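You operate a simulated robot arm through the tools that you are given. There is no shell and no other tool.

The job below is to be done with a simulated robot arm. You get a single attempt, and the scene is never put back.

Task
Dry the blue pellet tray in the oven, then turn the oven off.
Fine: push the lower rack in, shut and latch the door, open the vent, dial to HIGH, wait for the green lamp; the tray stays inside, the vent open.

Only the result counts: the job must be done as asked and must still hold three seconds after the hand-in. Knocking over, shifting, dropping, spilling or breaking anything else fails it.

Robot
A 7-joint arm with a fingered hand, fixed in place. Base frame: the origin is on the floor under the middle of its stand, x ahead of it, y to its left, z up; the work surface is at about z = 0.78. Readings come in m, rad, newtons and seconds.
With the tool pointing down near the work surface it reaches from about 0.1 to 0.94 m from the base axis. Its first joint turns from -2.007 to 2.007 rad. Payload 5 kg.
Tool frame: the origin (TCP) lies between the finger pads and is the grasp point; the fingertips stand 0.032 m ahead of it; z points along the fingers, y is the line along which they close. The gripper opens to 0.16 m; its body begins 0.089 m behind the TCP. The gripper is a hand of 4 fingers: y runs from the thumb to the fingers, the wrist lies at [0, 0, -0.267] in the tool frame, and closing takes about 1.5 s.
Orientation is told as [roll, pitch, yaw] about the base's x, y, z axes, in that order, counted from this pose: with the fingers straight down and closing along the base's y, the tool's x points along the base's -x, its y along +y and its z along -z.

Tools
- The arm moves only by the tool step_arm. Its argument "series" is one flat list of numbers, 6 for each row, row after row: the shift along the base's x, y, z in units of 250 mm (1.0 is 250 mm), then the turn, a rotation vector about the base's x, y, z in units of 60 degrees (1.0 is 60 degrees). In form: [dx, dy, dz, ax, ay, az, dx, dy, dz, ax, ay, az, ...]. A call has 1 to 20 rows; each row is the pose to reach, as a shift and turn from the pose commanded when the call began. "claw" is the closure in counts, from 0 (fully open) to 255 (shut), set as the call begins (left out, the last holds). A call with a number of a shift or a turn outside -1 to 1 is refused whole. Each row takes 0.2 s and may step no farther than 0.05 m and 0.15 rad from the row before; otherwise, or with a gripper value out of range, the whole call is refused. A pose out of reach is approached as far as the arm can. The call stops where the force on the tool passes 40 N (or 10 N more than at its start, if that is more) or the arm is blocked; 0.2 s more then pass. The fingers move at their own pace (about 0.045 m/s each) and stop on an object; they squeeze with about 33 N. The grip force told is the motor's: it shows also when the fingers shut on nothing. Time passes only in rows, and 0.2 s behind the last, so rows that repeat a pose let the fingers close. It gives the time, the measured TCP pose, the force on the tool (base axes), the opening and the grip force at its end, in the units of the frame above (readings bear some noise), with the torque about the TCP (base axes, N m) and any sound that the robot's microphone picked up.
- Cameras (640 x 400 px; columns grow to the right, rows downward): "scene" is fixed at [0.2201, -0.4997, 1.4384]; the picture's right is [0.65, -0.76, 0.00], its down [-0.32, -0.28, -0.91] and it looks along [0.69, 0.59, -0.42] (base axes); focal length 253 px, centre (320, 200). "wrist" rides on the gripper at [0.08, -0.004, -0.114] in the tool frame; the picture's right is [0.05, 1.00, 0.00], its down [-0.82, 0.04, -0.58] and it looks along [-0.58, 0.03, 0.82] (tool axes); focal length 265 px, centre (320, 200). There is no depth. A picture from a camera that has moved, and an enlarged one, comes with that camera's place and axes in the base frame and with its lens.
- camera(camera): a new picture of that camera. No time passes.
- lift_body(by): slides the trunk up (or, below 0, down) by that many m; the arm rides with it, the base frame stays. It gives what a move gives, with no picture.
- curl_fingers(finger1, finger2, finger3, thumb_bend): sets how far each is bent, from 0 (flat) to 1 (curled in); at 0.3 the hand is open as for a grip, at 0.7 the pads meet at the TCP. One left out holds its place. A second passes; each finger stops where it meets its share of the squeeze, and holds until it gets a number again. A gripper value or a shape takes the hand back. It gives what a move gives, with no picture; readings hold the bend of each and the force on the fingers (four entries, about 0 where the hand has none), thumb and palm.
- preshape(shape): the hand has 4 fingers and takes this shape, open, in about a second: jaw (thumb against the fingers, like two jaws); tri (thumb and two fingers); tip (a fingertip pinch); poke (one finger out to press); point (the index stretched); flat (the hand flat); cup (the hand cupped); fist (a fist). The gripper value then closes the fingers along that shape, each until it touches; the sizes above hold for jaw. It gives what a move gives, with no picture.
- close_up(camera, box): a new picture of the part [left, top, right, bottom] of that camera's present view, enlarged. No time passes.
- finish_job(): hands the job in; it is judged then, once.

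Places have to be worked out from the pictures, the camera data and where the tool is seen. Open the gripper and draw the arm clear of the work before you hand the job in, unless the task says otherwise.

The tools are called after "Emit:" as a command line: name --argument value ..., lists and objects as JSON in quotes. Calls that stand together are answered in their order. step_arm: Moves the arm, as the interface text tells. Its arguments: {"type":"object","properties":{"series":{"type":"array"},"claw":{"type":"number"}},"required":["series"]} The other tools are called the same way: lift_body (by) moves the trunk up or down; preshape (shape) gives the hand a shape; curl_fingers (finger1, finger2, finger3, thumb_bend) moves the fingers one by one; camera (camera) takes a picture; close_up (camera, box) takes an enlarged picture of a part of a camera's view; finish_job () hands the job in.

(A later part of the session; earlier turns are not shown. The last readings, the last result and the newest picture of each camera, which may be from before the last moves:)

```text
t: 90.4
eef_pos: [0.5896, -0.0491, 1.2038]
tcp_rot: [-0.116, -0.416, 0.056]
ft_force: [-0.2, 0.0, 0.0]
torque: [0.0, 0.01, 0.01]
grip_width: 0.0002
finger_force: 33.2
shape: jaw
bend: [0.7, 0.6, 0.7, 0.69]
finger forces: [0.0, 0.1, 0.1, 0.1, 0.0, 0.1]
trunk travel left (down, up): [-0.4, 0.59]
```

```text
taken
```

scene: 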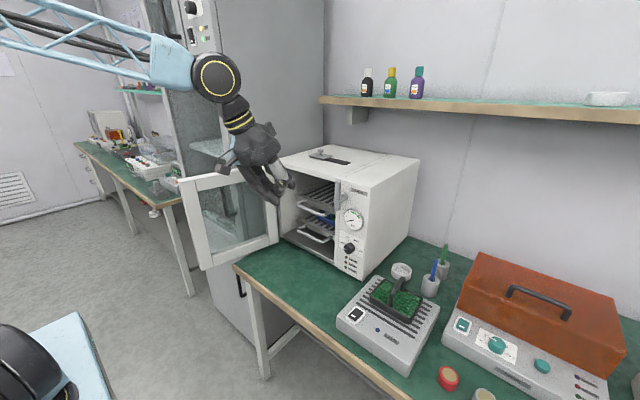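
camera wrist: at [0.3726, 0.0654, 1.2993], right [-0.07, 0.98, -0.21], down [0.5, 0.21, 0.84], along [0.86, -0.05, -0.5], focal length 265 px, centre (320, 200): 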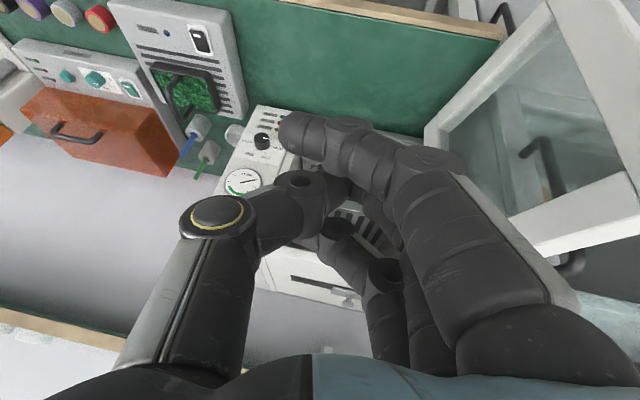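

The first row was slightly too long; I repeat with smaller steps.

Emit:
step_arm --series '[-0.056, -0.165, 0, 0, 0, -0.067, -0.122, -0.316, 0, 0, 0, -0.133, -0.198, -0.461, 0, 0, 0, -0.2, -0.282, -0.597, 0, 0, 0, -0.267, -0.375, -0.725, 0, 0, 0, -0.333, -0.476, -0.844, 0, 0, 0, -0.4, -0.583, -0.953, 0, 0, 0, -0.467]'

Emit:
camera --camera "scene"

```text
t: 92.0
eef_pos: [0.4635, -0.2938, 1.1952]
tcp_rot: [-0.136, -0.419, -0.389]
ft_force: [0.5, 0.4, 0.1]
torque: [0.0, -0.01, 0.01]
grip_width: 0.0
finger_force: 33.1
shape: jaw
bend: [0.7, 0.6, 0.7, 0.69]
finger forces: [0.1, 0.0, 0.0, 0.0, 0.0, 0.1]
out of reach, approached as far as the arm can: row 2, 3, 4, 5, 6, 7
trunk travel left (down, up): [-0.4, 0.59]
```

```text
taken
```

scene: 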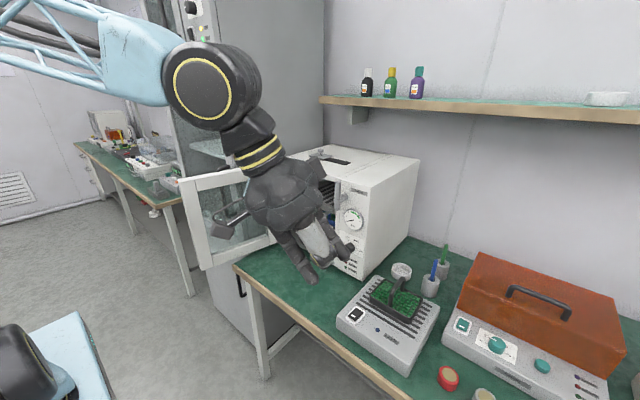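

It follows. I keep swinging to about −60° azimuth.

Emit:
step_arm --series '[-0.112, -0.109, 0, 0, 0, -0.067, -0.23, -0.206, 0, 0, 0, -0.133, -0.354, -0.294, 0, 0, 0, -0.2, -0.481, -0.371, 0, 0, 0, -0.267, -0.612, -0.438, 0, 0, 0, -0.333, -0.745, -0.494, 0, 0, 0, -0.4, -0.88, -0.54, 0, 0, 0, -0.467]'

Emit:
camera --camera "scene"

```text
t: 93.6
eef_pos: [0.246, -0.4497, 1.1918]
tcp_rot: [-0.151, -0.425, -0.872]
ft_force: [0.0, 0.2, -0.4]
torque: [0.0, 0.0, 0.04]
grip_width: 0.0
finger_force: 33.2
shape: jaw
bend: [0.7, 0.6, 0.7, 0.69]
finger forces: [0.0, 0.0, 0.0, 0.0, 0.0, 0.0]
out of reach, approached as far as the arm can: row 1, 2, 3, 4, 5, 6, 7
trunk travel left (down, up): [-0.4, 0.59]
```

```text
taken
```

scene: 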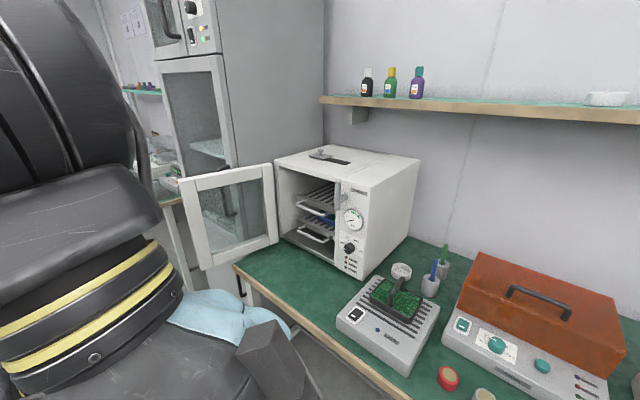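

The winding is in the shoulder: near an upright upper arm, joints 1 and 3 turned against each other. Swinging the folded arm far to the left should unwind it. I lift the trunk 0.1 m for clearance over the door and start swinging back left.

Emit:
lift_body --by 0.1

Emit:
step_arm --series '[0.139, 0.083, 0, 0, 0, 0.075, 0.27, 0.176, 0, 0, 0, 0.15, 0.393, 0.28, 0, 0, 0, 0.225, 0.508, 0.392, 0, 0, 0, 0.3, 0.614, 0.514, 0, 0, 0, 0.375, 0.71, 0.643, 0, 0, 0, 0.45, 0.795, 0.78, 0, 0, 0, 0.525, 0.87, 0.922, 0, 0, 0, 0.6]'

Emit:
camera --camera "scene"

```text
t: 94.9
eef_pos: [0.2459, -0.4519, 1.2916]
tcp_rot: [-0.152, -0.424, -0.873]
ft_force: [-0.6, 0.8, 0.1]
torque: [0.03, 0.02, -0.03]
grip_width: 0.0
finger_force: 33.3
shape: jaw
bend: [0.7, 0.6, 0.7, 0.69]
finger forces: [0.0, 0.0, 0.0, 0.1, 0.0, 0.0]
trunk travel left (down, up): [-0.5, 0.49]
```

```text
t: 96.7
eef_pos: [0.485, -0.2381, 1.2765]
tcp_rot: [-0.137, -0.419, -0.247]
ft_force: [1.0, -0.5, -0.7]
torque: [-0.01, 0.0, 0.0]
grip_width: 0.0
finger_force: 32.8
shape: jaw
bend: [0.7, 0.6, 0.7, 0.72]
finger forces: [0.1, 0.0, 0.0, 0.0, 0.1, 0.0]
out of reach, approached as far as the arm can: row 2, 3, 4, 5, 6, 7, 8
trunk travel left (down, up): [-0.5, 0.49]
```

```text
taken
```

scene: 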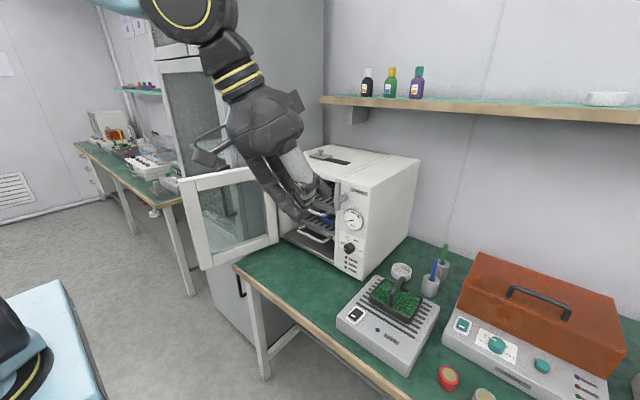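

Still on the boundary. I pull the hand inward and up first to get off the limit, then swing left.

Emit:
step_arm --series '[-0.096, 0.047, 0.07, 0, 0, 0, -0.192, 0.095, 0.14, 0, 0, 0, -0.288, 0.142, 0.2, 0, 0, 0, -0.222, 0.293, 0.2, 0, 0, 0.083, -0.171, 0.445, 0.2, 0, 0, 0.167, -0.134, 0.601, 0.2, 0, 0, 0.25, -0.11, 0.76, 0.2, 0, 0, 0.333, -0.1, 0.92, 0.2, 0, 0, 0.417]'

Emit:
camera --camera "scene"

```text
t: 98.7
eef_pos: [0.5404, -0.0373, 1.2153]
tcp_rot: [-0.06, -0.374, 0.14]
ft_force: [0.5, 0.5, -0.1]
torque: [-0.07, 0.1, -0.01]
grip_width: 0.0
finger_force: 32.8
shape: jaw
bend: [0.7, 0.6, 0.7, 0.72]
finger forces: [0.0, 0.0, 0.0, 0.0, 0.0, 0.1]
out of reach, approached as far as the arm can: row 1, 2, 3, 4, 5, 6, 7, 8
trunk travel left (down, up): [-0.5, 0.49]
stopped in row 8: the arm was blocked; the commanded pose is now the measured one
```

```text
taken
```

scene: 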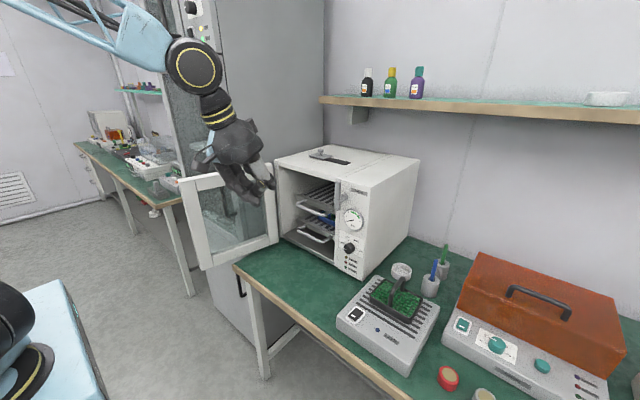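

The pose moved lower and stopped; the posture may have changed. I test by extending outward and down a little.

Emit:
step_arm --series '[0.06, 0, -0.04, 0, 0, 0, 0.12, 0, -0.08, 0, 0, 0, 0.18, 0, -0.12, 0, 0, 0, 0.24, 0, -0.16, 0, 0, 0]'

Emit:
camera --camera "scene"

```text
t: 99.7
eef_pos: [0.6001, -0.0132, 1.1786]
tcp_rot: [-0.068, -0.377, 0.185]
ft_force: [0.2, -4.0, -0.9]
torque: [0.4, 0.04, 0.15]
grip_width: 0.0001
finger_force: 32.8
shape: jaw
bend: [0.7, 0.6, 0.7, 0.72]
finger forces: [0.1, 0.1, 0.0, 0.0, 0.0, 0.0]
trunk travel left (down, up): [-0.5, 0.49]
```

```text
taken
```

scene: 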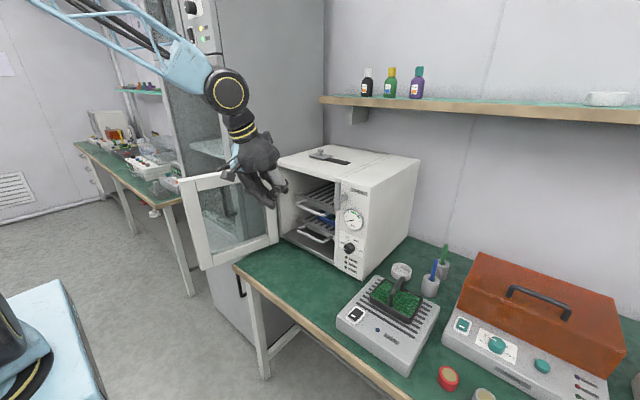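

No reach flag this time. I keep extending outward and down to about (0.68, 0, 1.06) to move well away from the awkward region.

Emit:
step_arm --series '[0.06, 0, -0.08, 0, 0, 0, 0.12, 0, -0.16, 0, 0, 0, 0.18, 0, -0.24, 0, 0, 0, 0.24, 0, -0.32, 0, 0, 0, 0.3, 0, -0.4, 0, 0, 0, 0.32, 0, -0.48, 0, 0, 0]'

Emit:
camera --camera "scene"

```text
t: 101.1
eef_pos: [0.6179, -0.0102, 1.1104]
tcp_rot: [-0.065, -0.379, 0.149]
ft_force: [-0.2, -1.0, -0.1]
torque: [-0.03, 0.01, 0.0]
grip_width: 0.0001
finger_force: 32.8
shape: jaw
bend: [0.7, 0.6, 0.7, 0.72]
finger forces: [0.0, 0.0, 0.1, 0.0, 0.0, 0.0]
out of reach, approached as far as the arm can: row 2, 3, 4, 5, 6
trunk travel left (down, up): [-0.5, 0.49]
```

```text
taken
```

scene: 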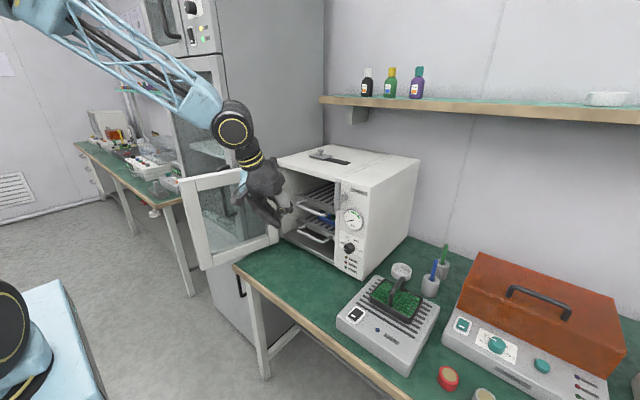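

Stuck again at a boundary. I test whether turning the hand the other way (yaw −30°) frees the outward motion.

Emit:
step_arm --series '[0, 0, 0, 0, 0, -0.1, 0, 0, 0, 0, 0, -0.2, 0, 0, 0, 0, 0, -0.3, 0, 0, 0, 0, 0, -0.4, 0, 0, 0, 0, 0, -0.5]'

Emit:
step_arm --series '[0.06, 0, -0.06, 0, 0, 0, 0.12, 0, -0.12, 0, 0, 0, 0.18, 0, -0.18, 0, 0, 0]'

Emit:
camera --camera "scene"

```text
t: 102.3
eef_pos: [0.6081, -0.02, 1.1106]
tcp_rot: [-0.041, -0.379, -0.376]
ft_force: [-0.1, 0.1, 0.3]
torque: [-0.03, -0.01, 0.02]
grip_width: 0.0001
finger_force: 32.2
shape: jaw
bend: [0.7, 0.6, 0.7, 0.72]
finger forces: [0.0, 0.0, 0.0, 0.1, 0.0, 0.0]
out of reach, approached as far as the arm can: row 5
trunk travel left (down, up): [-0.5, 0.49]
```

```text
t: 103.1
eef_pos: [0.6063, -0.0288, 1.1034]
tcp_rot: [-0.048, -0.377, -0.375]
ft_force: [-0.2, -1.1, 1.1]
torque: [0.01, 0.0, -0.02]
grip_width: 0.0
finger_force: 32.9
shape: jaw
bend: [0.7, 0.6, 0.7, 0.72]
finger forces: [0.0, 0.1, 0.1, 0.0, 0.0, 0.0]
out of reach, approached as far as the arm can: row 1, 2, 3
trunk travel left (down, up): [-0.5, 0.49]
```

```text
taken
```

scene: 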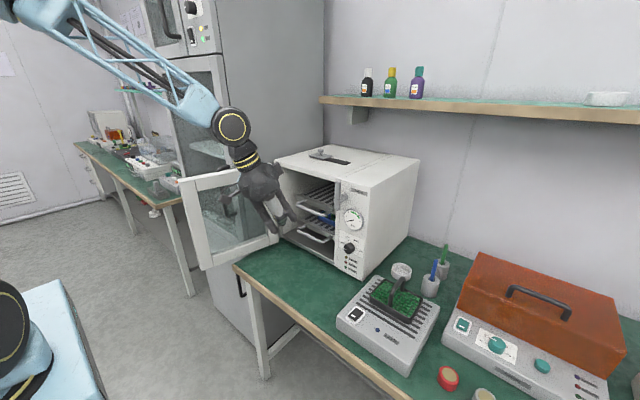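

I zoom on the shoulder at the lower left; the disc's orientation tells me where joint 1 stands.

Emit:
close_up --camera "scene" --box '[0, 240, 150, 400]'

Emit:
close_up --camera "scene" --box '[0, 0, 290, 200]'

```text
2.50 times, centred on (75, 320) of scene
camera zoom: at [0.2201, -0.4997, 1.4384], right [0.65, -0.76, 0.0], down [-0.32, -0.28, -0.91], along [0.69, 0.59, -0.42], focal length 632 px, centre (932, -100)
```

zoom: 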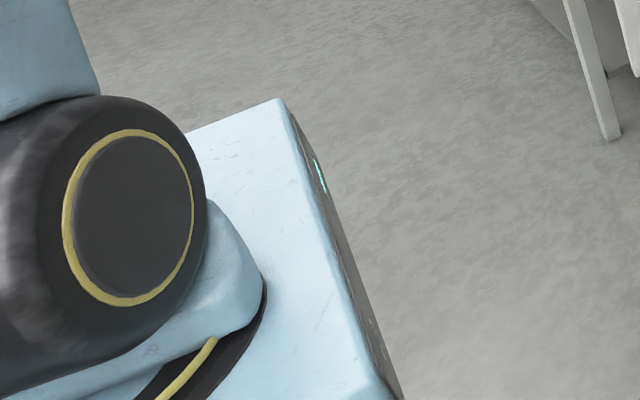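

```text
2.00 times, centred on (145, 100) of scene
camera zoom: at [0.2201, -0.4997, 1.4384], right [0.65, -0.76, 0.0], down [-0.32, -0.28, -0.91], along [0.69, 0.59, -0.42], focal length 505 px, centre (670, 400)
```

zoom: 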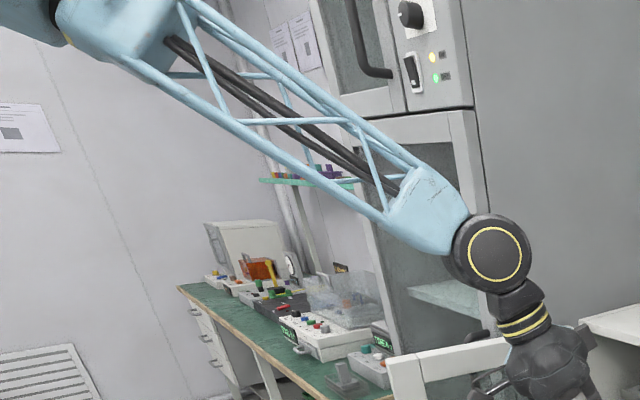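

The geometry now makes sense: joint 1 sits at its −2.007 limit with the upper arm leaning "backwards". It can be unwound by extending the arm toward the robot's right (−y) side. I swing there again, then look with the wrist camera whether that side is free.

Emit:
step_arm --series '[-0.065, -0.162, 0.06, 0, 0, -0.05, -0.138, -0.317, 0.12, 0, 0, -0.1, -0.22, -0.463, 0.18, 0, 0, -0.15, -0.311, -0.6, 0.24, 0, 0, -0.2, -0.41, -0.728, 0.3, 0, 0, -0.25, -0.517, -0.844, 0.36, 0, 0, -0.3, -0.63, -0.951, 0.4, 0, 0, -0.35]'

Emit:
camera --camera "wrist"

Emit:
camera --camera "scene"

```text
t: 104.7
eef_pos: [0.453, -0.2737, 1.1978]
tcp_rot: [-0.057, -0.376, -0.74]
ft_force: [-0.5, -1.0, -0.9]
torque: [0.03, -0.06, -0.03]
grip_width: 0.0003
finger_force: 32.9
shape: jaw
bend: [0.7, 0.6, 0.7, 0.72]
finger forces: [0.0, 0.0, 0.0, 0.0, 0.0, 0.0]
out of reach, approached as far as the arm can: row 6, 7
trunk travel left (down, up): [-0.5, 0.49]
```

```text
taken
camera wrist: at [0.3675, -0.1937, 1.2733], right [0.65, 0.75, -0.07], down [0.45, -0.32, 0.83], along [0.6, -0.58, -0.55], focal length 265 px, centre (320, 200)
```

wrist: 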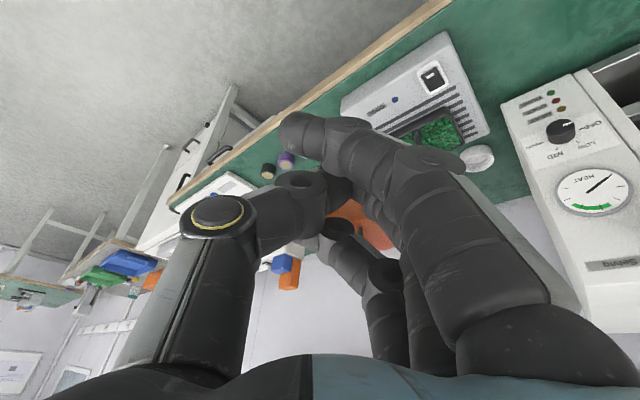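

```text
taken
```

scene: 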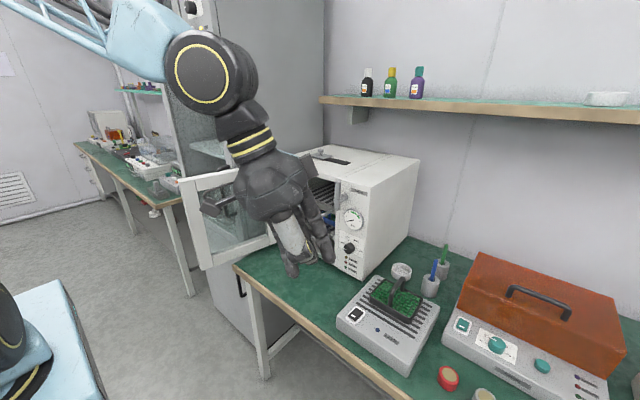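

The floor to the right is free. I keep swinging to about −63° azimuth.

Emit:
step_arm --series '[-0.094, -0.113, 0, 0, 0, -0.067, -0.195, -0.22, 0, 0, 0, -0.133, -0.302, -0.318, 0, 0, 0, -0.2, -0.415, -0.408, 0, 0, 0, -0.267, -0.534, -0.49, 0, 0, 0, -0.333, -0.656, -0.562, 0, 0, 0, -0.4, -0.783, -0.625, 0, 0, 0, -0.467, -0.912, -0.678, 0, 0, 0, -0.533]'

Emit:
camera --camera "wrist"

```text
t: 106.5
eef_pos: [0.211, -0.4178, 1.196]
tcp_rot: [-0.012, -0.392, -1.3]
ft_force: [0.0, 0.0, 0.1]
torque: [0.05, 0.01, -0.01]
grip_width: 0.0
finger_force: 33.3
shape: jaw
bend: [0.7, 0.6, 0.7, 0.72]
finger forces: [0.1, 0.0, 0.0, 0.0, 0.0, 0.1]
out of reach, approached as far as the arm can: row 5, 6, 7, 8
trunk travel left (down, up): [-0.5, 0.49]
```

```text
taken
camera wrist: at [0.1762, -0.3054, 1.2702], right [0.95, 0.31, -0.03], down [0.19, -0.5, 0.84], along [0.25, -0.81, -0.53], focal length 265 px, centre (320, 200)
```

wrist: 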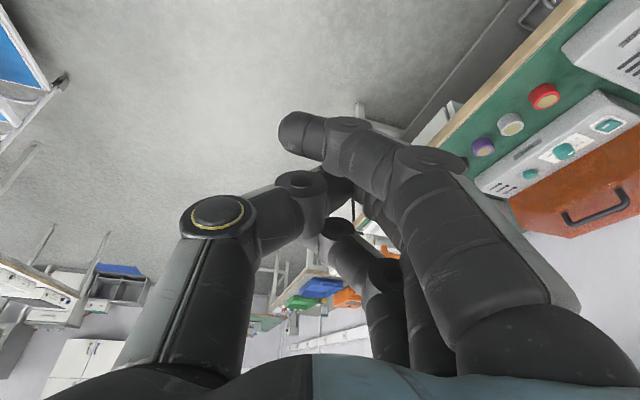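

Nearby floor is free on this side. I extend outward and down here (toward (0.27, −0.62, 1.05)), so that the upper arm leans over the normal way.

Emit:
step_arm --series '[0.039, -0.133, -0.097, 0, 0, 0, 0.079, -0.267, -0.195, 0, 0, 0, 0.118, -0.4, -0.292, 0, 0, 0, 0.157, -0.533, -0.389, 0, 0, 0, 0.197, -0.667, -0.487, 0, 0, 0, 0.236, -0.8, -0.584, 0, 0, 0]'

Emit:
camera --camera "wrist"

Emit:
camera --camera "scene"

```text
t: 108.1
eef_pos: [0.0139, -0.6442, 1.0047]
tcp_rot: [0.158, -0.31, -1.792]
ft_force: [-0.2, 0.8, 0.3]
torque: [-0.03, -0.05, 0.01]
grip_width: 0.0
finger_force: 33.6
shape: jaw
bend: [0.7, 0.6, 0.7, 0.72]
finger forces: [0.0, 0.1, 0.0, 0.1, 0.0, 0.1]
out of reach, approached as far as the arm can: row 1, 2, 3
trunk travel left (down, up): [-0.5, 0.49]
stopped in row 6: the arm was blocked; the commanded pose is now the measured one
```

```text
taken
camera wrist: at [0.0147, -0.5315, 1.0868], right [0.98, -0.12, 0.14], down [-0.18, -0.58, 0.8], along [-0.02, -0.81, -0.59], focal length 265 px, centre (320, 200)
```

wrist: 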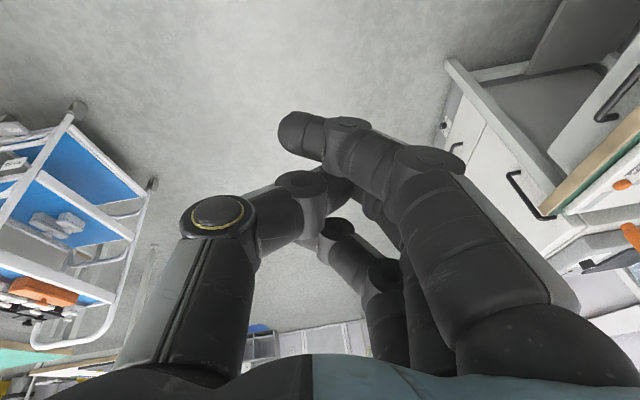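

```text
taken
```

scene: 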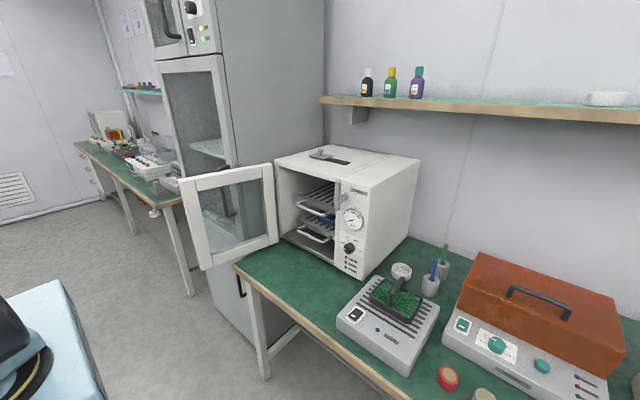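

The arm unwound and is now at (0.01, −0.64, 1.0), with a cart further to the right-rear that I must avoid. I now swing back toward the front about the base axis, rising slightly.

Emit:
step_arm --series '[0.176, 0.035, 0.05, 0, 0, 0.075, 0.348, 0.081, 0.1, 0, 0, 0.15, 0.516, 0.139, 0.15, 0, 0, 0.225, 0.678, 0.208, 0.2, 0, 0, 0.3, 0.832, 0.287, 0.25, 0, 0, 0.375, 0.98, 0.376, 0.3, 0, 0, 0.45]'

Emit:
camera --camera "wrist"

```text
t: 109.5
eef_pos: [0.2604, -0.5501, 1.0794]
tcp_rot: [0.16, -0.309, -1.315]
ft_force: [-0.1, 0.9, 0.5]
torque: [0.0, 0.02, -0.02]
grip_width: 0.0
finger_force: 32.7
shape: jaw
bend: [0.7, 0.6, 0.7, 0.72]
finger forces: [0.0, 0.0, 0.0, 0.1, 0.1, 0.0]
trunk travel left (down, up): [-0.5, 0.49]
```

```text
taken
camera wrist: at [0.2095, -0.4493, 1.1602], right [0.93, 0.34, 0.13], down [0.1, -0.59, 0.8], along [0.35, -0.73, -0.59], focal length 265 px, centre (320, 200)
```

wrist: 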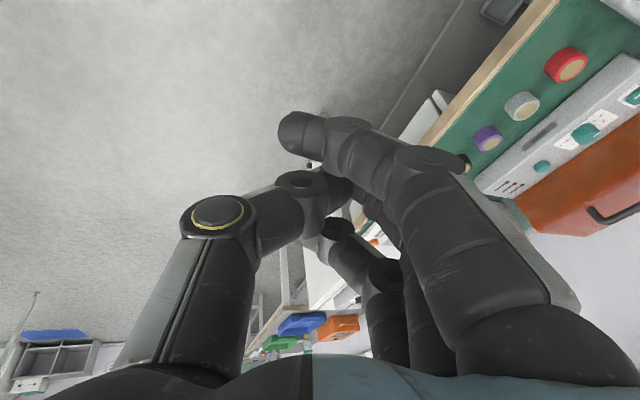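

No reach flags now. I continue the swing toward the front.

Emit:
step_arm --series '[0.139, 0.099, 0.04, 0, 0, 0.075, 0.27, 0.206, 0.08, 0, 0, 0.15, 0.391, 0.322, 0.12, 0, 0, 0.225, 0.503, 0.444, 0.16, 0, 0, 0.3, 0.604, 0.573, 0.2, 0, 0, 0.375, 0.696, 0.707, 0.24, 0, 0, 0.45, 0.777, 0.847, 0.28, 0, 0, 0.525, 0.844, 0.991, 0.32, 0, 0, 0.6]'

Emit:
camera --camera "scene"

```text
t: 111.3
eef_pos: [0.4696, -0.3025, 1.1598]
tcp_rot: [0.158, -0.308, -0.688]
ft_force: [0.6, -0.5, 0.9]
torque: [-0.02, -0.02, 0.0]
grip_width: 0.0
finger_force: 32.5
shape: jaw
bend: [0.7, 0.6, 0.7, 0.72]
finger forces: [0.1, 0.0, 0.0, 0.0, 0.1, 0.1]
trunk travel left (down, up): [-0.5, 0.49]
```

```text
taken
```

scene: 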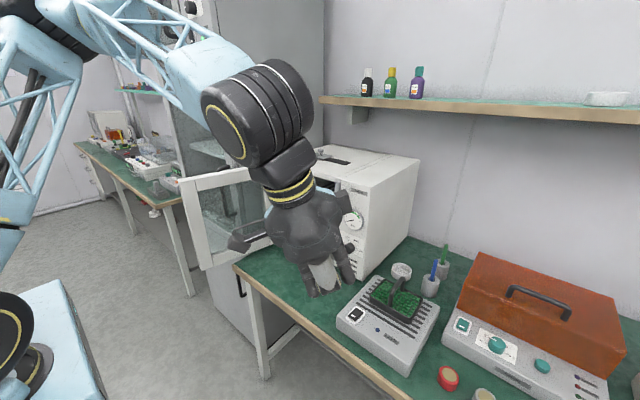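

The normal posture is back (upper arm forward, no flags). I finish the swing to about y=−0.085 and then raise the trunk to its original height.

Emit:
step_arm --series '[0.08, 0.134, 0, 0, 0, 0.08, 0.15, 0.273, 0, 0, 0, 0.16, 0.21, 0.416, 0, 0, 0, 0.24, 0.261, 0.564, 0, 0, 0, 0.32, 0.3, 0.715, 0, 0, 0, 0.4, 0.33, 0.868, 0, 0, 0, 0.48]'

Emit:
lift_body --by 0.35

Emit:
camera --camera "scene"

```text
t: 112.7
eef_pos: [0.5527, -0.0841, 1.1583]
tcp_rot: [0.158, -0.308, -0.185]
ft_force: [0.6, -0.1, -0.7]
torque: [0.02, 0.01, 0.0]
grip_width: 0.0001
finger_force: 32.7
shape: jaw
bend: [0.7, 0.6, 0.7, 0.72]
finger forces: [0.0, 0.0, 0.0, 0.0, 0.1, 0.0]
trunk travel left (down, up): [-0.5, 0.49]
```

```text
t: 116.1
eef_pos: [0.5535, -0.084, 1.5084]
tcp_rot: [0.158, -0.306, -0.186]
ft_force: [0.2, 0.6, 0.1]
torque: [0.01, -0.03, -0.04]
grip_width: 0.0
finger_force: 33.4
shape: jaw
bend: [0.7, 0.6, 0.7, 0.72]
finger forces: [0.1, 0.0, 0.1, 0.0, 0.1, 0.1]
trunk travel left (down, up): [-0.85, 0.14]
```

```text
taken
```

scene: 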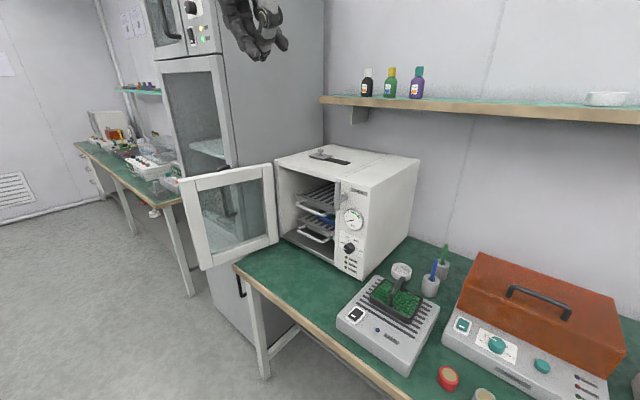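

Trunk is at its original height. I bring the hand upright and down to (0.55, 0, 1.31).

Emit:
step_arm --series '[0, 0.042, -0.1, -0.015, 0.038, 0.019, 0, 0.084, -0.2, -0.031, 0.076, 0.038, 0, 0.126, -0.3, -0.046, 0.114, 0.057, 0, 0.168, -0.4, -0.061, 0.153, 0.077, 0, 0.21, -0.5, -0.076, 0.191, 0.096, 0, 0.252, -0.6, -0.092, 0.229, 0.115, 0, 0.294, -0.7, -0.107, 0.267, 0.134, 0, 0.336, -0.8, -0.122, 0.305, 0.153]'

Emit:
camera --camera "scene"

```text
t: 117.9
eef_pos: [0.5526, -0.0018, 1.3081]
tcp_rot: [-0.001, 0.0, -0.001]
ft_force: [0.6, 0.5, 0.1]
torque: [0.03, 0.01, -0.07]
grip_width: 0.0
finger_force: 33.1
shape: jaw
bend: [0.7, 0.6, 0.7, 0.72]
finger forces: [0.0, 0.0, 0.0, 0.0, 0.0, 0.1]
trunk travel left (down, up): [-0.85, 0.14]
```

```text
taken
```

scene: 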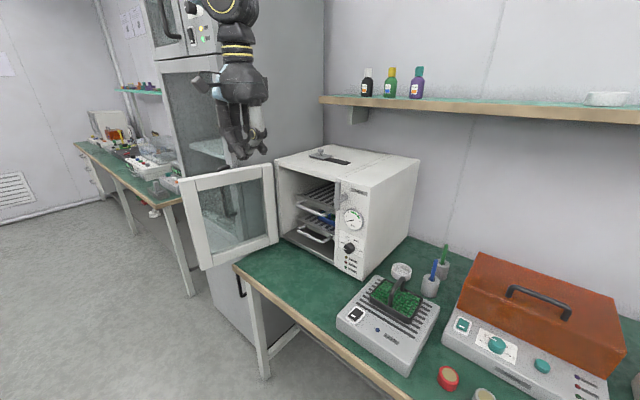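

Posture is good. I now pass over the door to its outer side in two smooth calls, the yaw following the azimuth.

Emit:
step_arm --series '[0, 0.157, 0, 0, 0, 0.05, 0, 0.315, 0, 0, 0, 0.1, 0, 0.472, 0, 0, 0, 0.15, 0, 0.63, 0, 0, 0, 0.2, 0, 0.787, 0, 0, 0, 0.25, 0, 0.945, 0, 0, 0, 0.3]'

Emit:
step_arm --series '[-0.01, 0.157, 0, 0, 0, 0.05, -0.02, 0.315, 0, 0, 0, 0.1, -0.03, 0.472, 0, 0, 0, 0.15, -0.04, 0.63, 0, 0, 0, 0.2, -0.04, 0.8, 0, 0, 0, 0.25]'

Emit:
camera --camera "wrist"

Emit:
camera --camera "scene"

```text
t: 119.3
eef_pos: [0.5523, 0.2362, 1.3085]
tcp_rot: [-0.001, -0.001, 0.314]
ft_force: [-0.3, 1.3, 0.3]
torque: [-0.03, -0.03, 0.01]
grip_width: 0.0
finger_force: 32.3
shape: jaw
bend: [0.7, 0.6, 0.7, 0.72]
finger forces: [0.0, 0.0, 0.1, 0.0, 0.1, 0.0]
trunk travel left (down, up): [-0.85, 0.14]
```

```text
t: 120.5
eef_pos: [0.5422, 0.4359, 1.3076]
tcp_rot: [-0.001, 0.0, 0.578]
ft_force: [1.0, 1.0, 0.2]
torque: [-0.01, 0.0, -0.02]
grip_width: 0.0
finger_force: 33.0
shape: jaw
bend: [0.7, 0.6, 0.7, 0.72]
finger forces: [0.1, 0.0, 0.0, 0.1, 0.0, 0.0]
trunk travel left (down, up): [-0.85, 0.14]
```

```text
taken
camera wrist: at [0.4764, 0.3887, 1.4208], right [-0.59, 0.81, 0.0], down [0.66, 0.48, 0.58], along [0.47, 0.34, -0.82], focal length 265 px, centre (320, 200)
```

wrist: 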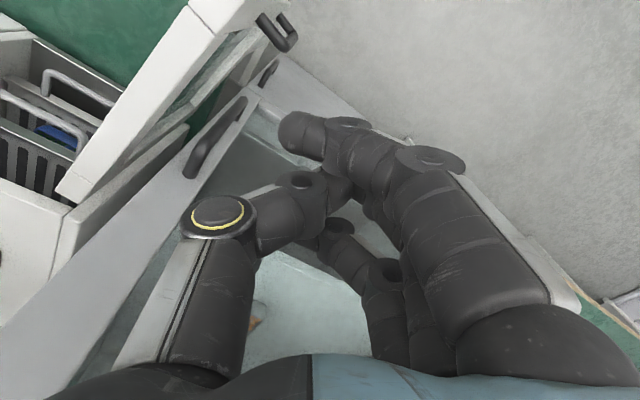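

```text
taken
```

scene: 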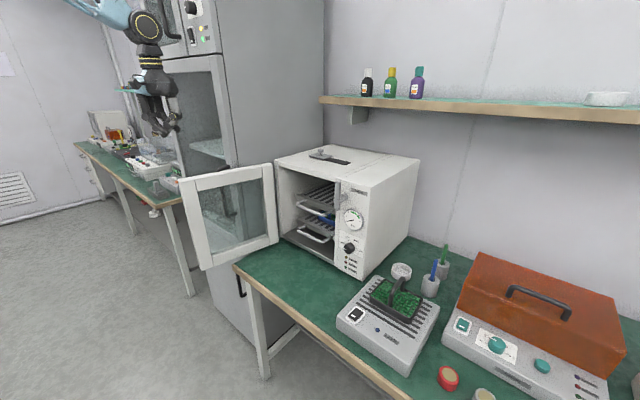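

Pose is exact. The door's outer face is at y≈0.32 here, the cabinet front at x≈0.70. I descend beside the door to z≈1.08.

Emit:
step_arm --series '[0, 0, -0.12, 0, 0, 0, 0, 0, -0.24, 0, 0, 0, 0, 0, -0.36, 0, 0, 0, 0, 0, -0.48, 0, 0, 0, 0, 0, -0.6, 0, 0, 0, 0, 0, -0.72, 0, 0, 0, 0, 0, -0.84, 0, 0, 0, 0, 0, -0.91, 0, 0, 0]'

Emit:
camera --camera "wrist"

Emit:
camera --camera "scene"

```text
t: 122.3
eef_pos: [0.5423, 0.4365, 1.0806]
tcp_rot: [-0.001, -0.001, 0.576]
ft_force: [0.0, 0.2, 0.2]
torque: [0.03, 0.02, 0.02]
grip_width: 0.0
finger_force: 33.2
shape: jaw
bend: [0.7, 0.6, 0.7, 0.72]
finger forces: [0.0, 0.0, 0.1, 0.0, 0.1, 0.0]
trunk travel left (down, up): [-0.85, 0.14]
```

```text
taken
camera wrist: at [0.4762, 0.3878, 1.1925], right [-0.59, 0.81, 0.0], down [0.66, 0.48, 0.58], along [0.47, 0.34, -0.82], focal length 265 px, centre (320, 200)
```

wrist: 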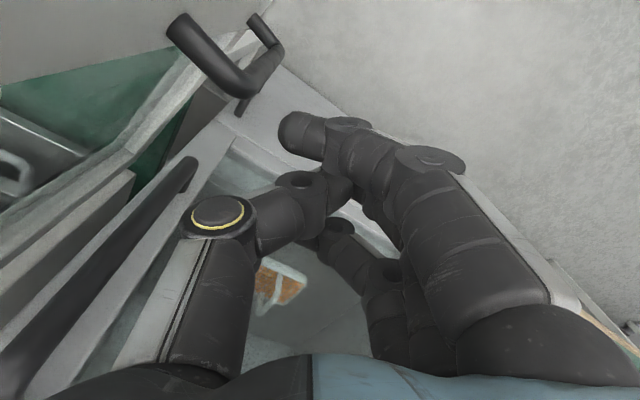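

```text
taken
```

scene: 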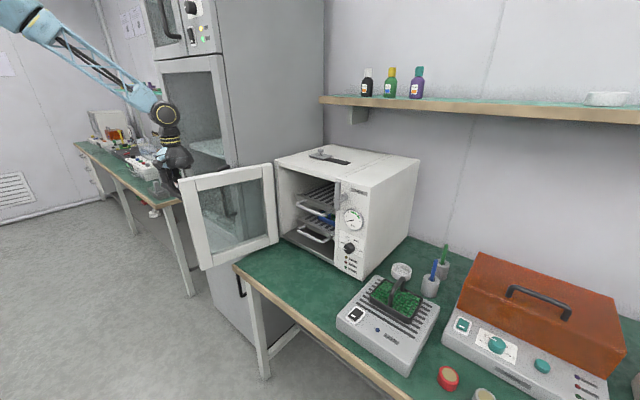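

There is also a D-handle on the door's outer face near its free edge (z 0.88–1.05); I stay above it. I now move in at z≈1.10 and push the door's top rail along its arc, about half way.

Emit:
step_arm --series '[0.095, -0.094, 0.058, 0, 0, 0, 0.191, -0.186, 0.078, 0, 0, 0, 0.191, -0.244, 0.078, 0, 0, 0, 0.155, -0.326, 0.078, 0, 0, 0, 0.117, -0.408, 0.078, 0, 0, 0, 0.095, -0.494, 0.078, 0, 0, 0, 0.073, -0.582, 0.078, 0, 0, 0, 0.066, -0.672, 0.078, 0, 0, 0, 0.06, -0.761, 0.078, 0, 0, 0, 0.069, -0.85, 0.078, 0, 0, 0, 0.078, -0.94, 0.078, 0, 0, 0]'

Emit:
camera --camera "scene"

Emit:
camera --camera "wrist"

```text
t: 124.7
eef_pos: [0.5634, 0.199, 1.0996]
tcp_rot: [0.002, -0.001, 0.577]
ft_force: [0.0, -0.2, 0.1]
torque: [0.01, -0.01, 0.0]
grip_width: 0.0
finger_force: 33.1
shape: jaw
bend: [0.7, 0.6, 0.7, 0.72]
finger forces: [0.0, 0.0, 0.0, 0.0, 0.0, 0.0]
trunk travel left (down, up): [-0.85, 0.14]
```

```text
taken
```

scene: 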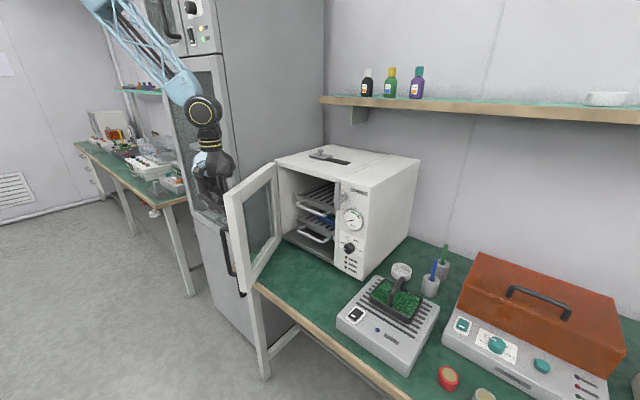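

```text
taken
camera wrist: at [0.4959, 0.1512, 1.2128], right [-0.59, 0.81, 0.0], down [0.66, 0.48, 0.58], along [0.47, 0.34, -0.82], focal length 265 px, centre (320, 200)
```

wrist: 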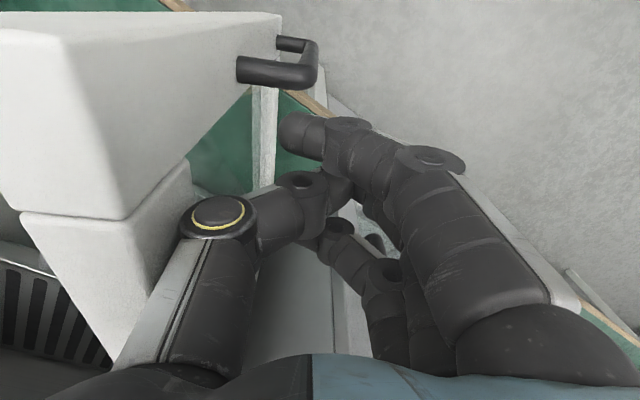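

The door follows smoothly, now at about 60°. I continue along the arc to about 10°.

Emit:
step_arm --series '[0.022, -0.084, 0, 0, 0, 0, 0.043, -0.163, 0, 0, 0, 0, 0.082, -0.244, 0, 0, 0, 0, 0.121, -0.325, 0, 0, 0, 0, 0.174, -0.398, 0, 0, 0, 0, 0.226, -0.471, 0, 0, 0, 0, 0.306, -0.498, 0, 0, 0, 0, 0.389, -0.523, 0, 0, 0, 0, 0.466, -0.534, 0, 0, 0, 0, 0.546, -0.542, 0, 0, 0, 0, 0.62, -0.54, 0, 0, 0, 0]'

Emit:
camera --camera "scene"

Emit:
close_up --camera "scene" --box '[200, 120, 430, 290]'

```text
t: 127.1
eef_pos: [0.7192, 0.0655, 1.0992]
tcp_rot: [0.001, 0.0, 0.576]
ft_force: [-0.3, -1.1, 0.6]
torque: [0.01, 0.02, 0.0]
grip_width: 0.0
finger_force: 33.1
shape: jaw
bend: [0.7, 0.6, 0.7, 0.72]
finger forces: [0.0, 0.0, 0.1, 0.1, 0.0, 0.1]
trunk travel left (down, up): [-0.85, 0.14]
```

```text
taken
```

scene: 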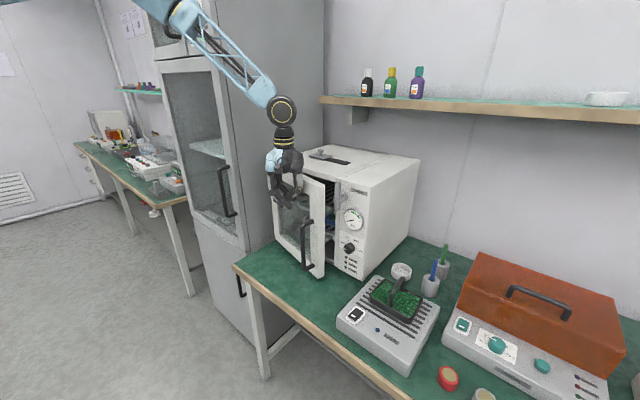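

```text
2.35 times, centred on (315, 205) of scene
camera zoom: at [0.2201, -0.4997, 1.4384], right [0.65, -0.76, 0.0], down [-0.32, -0.28, -0.91], along [0.69, 0.59, -0.42], focal length 595 px, centre (332, 188)
```

zoom: 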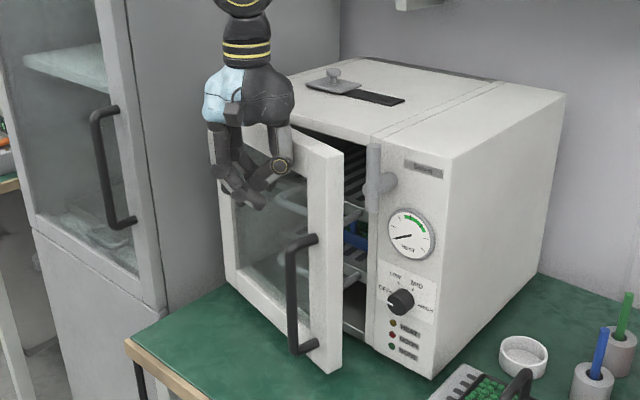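

The door is nearly closed. I push on gently in +x with 8 mm rows until it meets the frame.

Emit:
step_arm --series '[0.032, -0.01, 0, 0, 0, 0, 0.064, -0.02, 0, 0, 0, 0, 0.096, -0.03, 0, 0, 0, 0, 0.128, -0.04, 0, 0, 0, 0, 0.16, -0.04, 0, 0, 0, 0, 0.192, -0.04, 0, 0, 0, 0, 0.224, -0.04, 0, 0, 0, 0, 0.256, -0.04, 0, 0, 0, 0, 0.288, -0.04, 0, 0, 0, 0, 0.32, -0.04, 0, 0, 0, 0]'

Emit:
camera --camera "wrist"

Emit:
close_up --camera "scene" --box '[200, 120, 430, 290]'

```text
t: 128.9
eef_pos: [0.7707, 0.053, 1.0991]
tcp_rot: [0.009, 0.01, 0.573]
ft_force: [-24.8, -2.8, 10.7]
torque: [0.13, -0.1, -0.03]
grip_width: 0.0004
finger_force: 32.8
shape: jaw
bend: [0.7, 0.6, 0.71, 0.72]
finger forces: [0.0, 0.0, 21.7, 0.0, 3.3, 0.1]
trunk travel left (down, up): [-0.85, 0.14]
stopped in row 8: the force on the tool passed its limit at 46 N (the readings are from after the stop); the commanded pose is now the measured one
```

```text
taken
camera wrist: at [0.7058, 0.0056, 1.2124], right [-0.58, 0.81, 0.01], down [0.67, 0.48, 0.57], along [0.46, 0.34, -0.82], focal length 265 px, centre (320, 200)
```

wrist: 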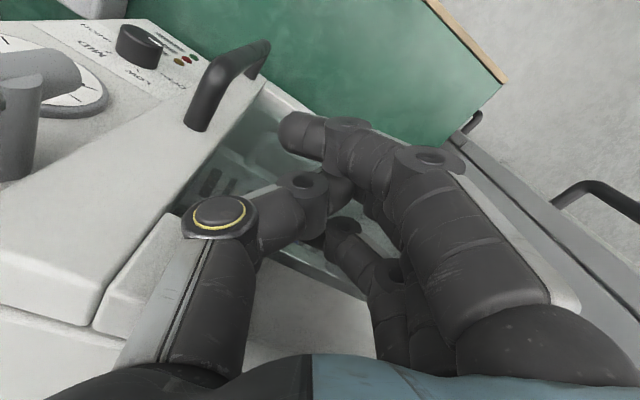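

```text
2.35 times, centred on (315, 205) of scene
camera zoom: at [0.2201, -0.4997, 1.4384], right [0.65, -0.76, 0.0], down [-0.32, -0.28, -0.91], along [0.69, 0.59, -0.42], focal length 595 px, centre (332, 188)
```

zoom: 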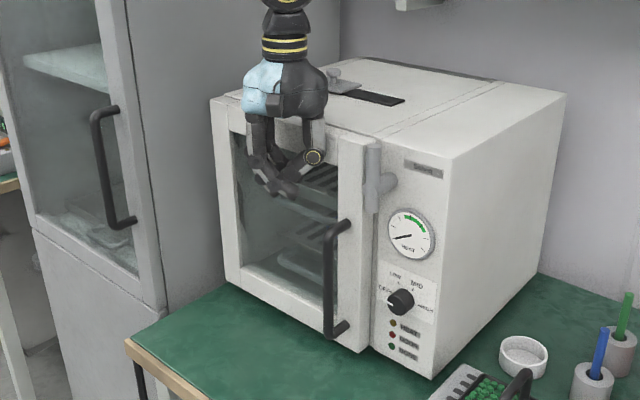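

The door looks shut against the frame (stop at 46 N). I back off, rise, and move to the right of the latch lever with the hand turned to yaw 0, then check that the door stays shut.

Emit:
step_arm --series '[-0.08, 0, 0, 0, 0, 0, -0.2, 0, 0.08, 0, 0, 0, -0.28, 0, 0.2, 0, 0, 0, -0.28, 0, 0.36, 0, 0, 0, -0.28, 0, 0.52, 0, 0, 0, -0.28, -0.1, 0.6, 0, 0, -0.05, -0.28, -0.25, 0.6, 0, 0, -0.15, -0.28, -0.4, 0.6, 0, 0, -0.25, -0.28, -0.55, 0.6, 0, 0, -0.35, -0.28, -0.68, 0.6, 0, 0, -0.45, -0.28, -0.772, 0.6, 0, 0, -0.547]'

Emit:
camera --camera "wrist"

Emit:
close_up --camera "scene" --box '[230, 130, 430, 290]'

```text
t: 131.3
eef_pos: [0.7058, -0.1397, 1.2476]
tcp_rot: [0.007, 0.007, -0.001]
ft_force: [0.6, 0.1, -0.2]
torque: [0.01, 0.02, -0.03]
grip_width: 0.0
finger_force: 33.4
shape: jaw
bend: [0.7, 0.6, 0.7, 0.72]
finger forces: [0.0, 0.0, 0.0, 0.1, 0.1, 0.0]
trunk travel left (down, up): [-0.85, 0.14]
```

```text
taken
camera wrist: at [0.6243, -0.145, 1.3607], right [-0.05, 1.0, 0.01], down [0.82, 0.04, 0.57], along [0.57, 0.04, -0.82], focal length 265 px, centre (320, 200)
```

wrist: 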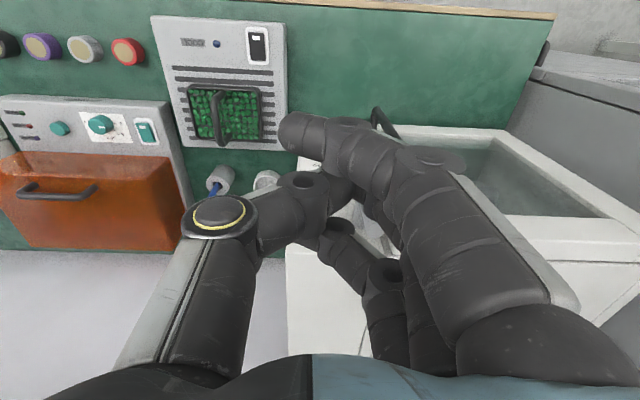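

```text
2.50 times, centred on (330, 210) of scene
camera zoom: at [0.2201, -0.4997, 1.4384], right [0.65, -0.76, 0.0], down [-0.32, -0.28, -0.91], along [0.69, 0.59, -0.42], focal length 632 px, centre (295, 175)
```

zoom: 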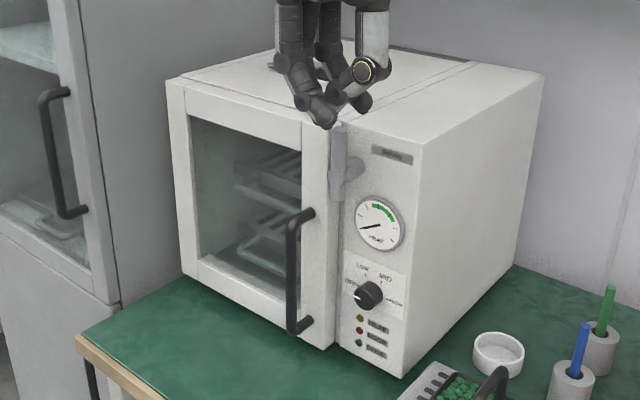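

The door stays shut. The lever bar runs at (0.79, −0.08) from z≈1.075 to 1.17. I move to x≈0.757 and lower the fingertips to just right of the lever's upper arm (y=−0.14, z=1.18).

Emit:
step_arm --series '[0.07, 0, 0, 0, 0, 0, 0.14, 0, 0, 0, 0, 0, 0.205, 0, 0, 0, 0, 0, 0.205, 0, -0.09, 0, 0, 0, 0.205, 0, -0.18, 0, 0, 0, 0.205, 0, -0.27, 0, 0, 0]'

Emit:
close_up --camera "scene" --box '[290, 120, 410, 220]'

Emit:
camera --camera "wrist"

```text
t: 132.7
eef_pos: [0.7569, -0.1403, 1.1793]
tcp_rot: [0.005, 0.007, 0.0]
ft_force: [0.1, -0.4, 0.7]
torque: [-0.01, -0.01, -0.03]
grip_width: 0.0001
finger_force: 32.9
shape: jaw
bend: [0.7, 0.6, 0.7, 0.72]
finger forces: [0.1, 0.0, 0.0, 0.1, 0.0, 0.1]
trunk travel left (down, up): [-0.85, 0.14]
```

```text
4.00 times, centred on (350, 170) of scene
camera zoom: at [0.2201, -0.4997, 1.4384], right [0.65, -0.76, 0.0], down [-0.32, -0.28, -0.91], along [0.69, 0.59, -0.42], focal length 1011 px, centre (200, 320)
```

zoom: 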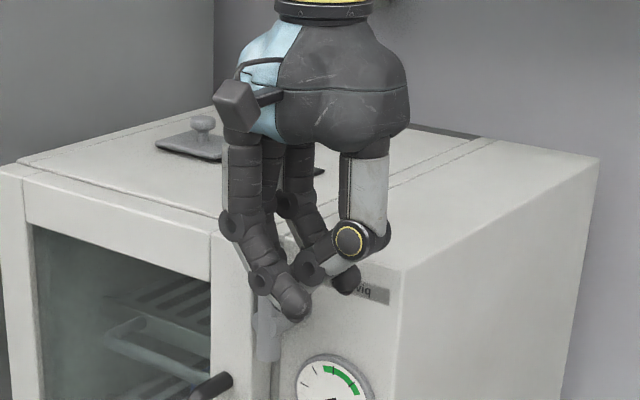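

```text
taken
camera wrist: at [0.6753, -0.1451, 1.293], right [-0.05, 1.0, 0.01], down [0.82, 0.04, 0.57], along [0.57, 0.03, -0.82], focal length 265 px, centre (320, 200)
```

wrist: 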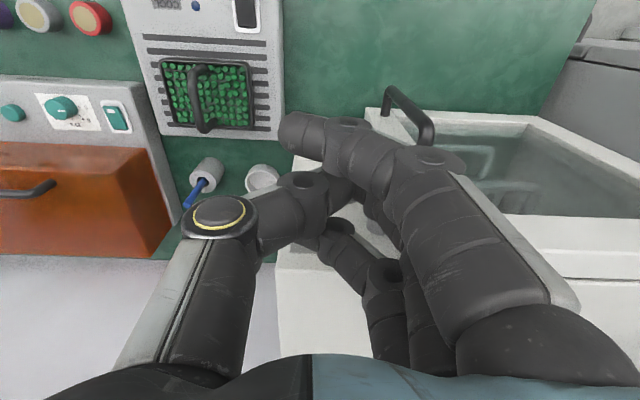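

Fingertips sit to the right of the lever. I push the lever's upper arm toward +y along its arc, first about half way, and look.

Emit:
step_arm --series '[0, 0.101, -0.005, 0, 0, 0, 0, 0.161, -0.009, 0, 0, 0, 0, 0.205, -0.013, 0, 0, 0, 0, 0.255, -0.002, 0, 0, 0, 0, 0.308, 0.003, 0, 0, 0, 0, 0.36, -0.006, 0, 0, 0]'

Emit:
close_up --camera "scene" --box '[290, 130, 410, 230]'

Emit:
camera --camera "wrist"

```text
t: 134.1
eef_pos: [0.7561, -0.0497, 1.1791]
tcp_rot: [0.007, 0.007, 0.001]
ft_force: [0.4, 0.0, 1.0]
torque: [-0.02, 0.02, 0.01]
grip_width: 0.0
finger_force: 33.3
shape: jaw
bend: [0.7, 0.6, 0.7, 0.72]
finger forces: [0.0, 0.1, 0.5, 0.1, 0.0, 0.0]
trunk travel left (down, up): [-0.85, 0.14]
```

```text
4.00 times, centred on (350, 180) of scene
camera zoom: at [0.2201, -0.4997, 1.4384], right [0.65, -0.76, 0.0], down [-0.32, -0.28, -0.91], along [0.69, 0.59, -0.42], focal length 1011 px, centre (200, 280)
```

zoom: 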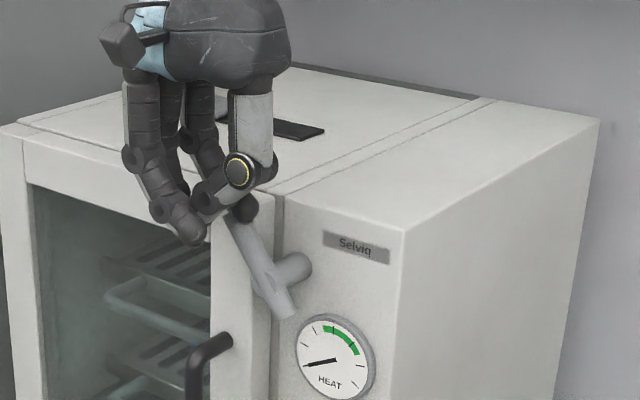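

```text
taken
camera wrist: at [0.6754, -0.0542, 1.2921], right [-0.05, 1.0, 0.01], down [0.82, 0.04, 0.57], along [0.57, 0.04, -0.82], focal length 265 px, centre (320, 200)
```

wrist: 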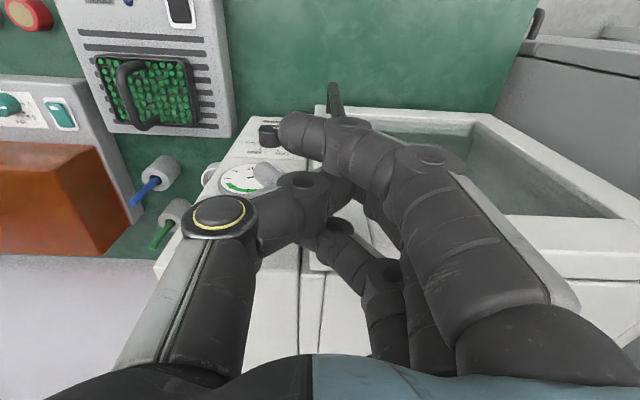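

The lever is at about 45° now. I continue over and down to bring it horizontal across the door edge.

Emit:
step_arm --series '[0, 0.047, -0.027, 0, 0, 0, 0, 0.088, -0.061, 0, 0, 0, 0, 0.119, -0.104, 0, 0, 0, 0, 0.133, -0.136, 0, 0, 0, 0, 0.133, -0.16, 0, 0, 0, 0, 0.133, -0.18, 0, 0, 0]'

Emit:
close_up --camera "scene" --box '[290, 130, 410, 230]'

```text
t: 135.5
eef_pos: [0.7551, -0.0151, 1.1345]
tcp_rot: [0.005, 0.006, 0.001]
ft_force: [-3.9, 4.4, 12.6]
torque: [-0.17, -0.38, 0.06]
grip_width: 0.0001
finger_force: 32.9
shape: jaw
bend: [0.7, 0.6, 0.72, 0.72]
finger forces: [0.0, 0.0, 13.2, 0.0, 0.0, 0.0]
trunk travel left (down, up): [-0.85, 0.14]
```

```text
4.00 times, centred on (350, 180) of scene
camera zoom: at [0.2201, -0.4997, 1.4384], right [0.65, -0.76, 0.0], down [-0.32, -0.28, -0.91], along [0.69, 0.59, -0.42], focal length 1011 px, centre (200, 280)
```

zoom: 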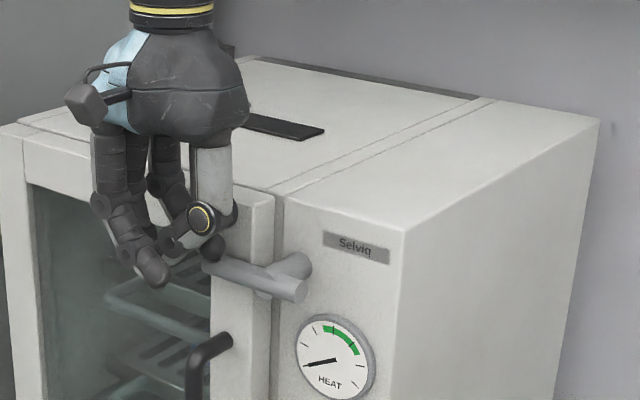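

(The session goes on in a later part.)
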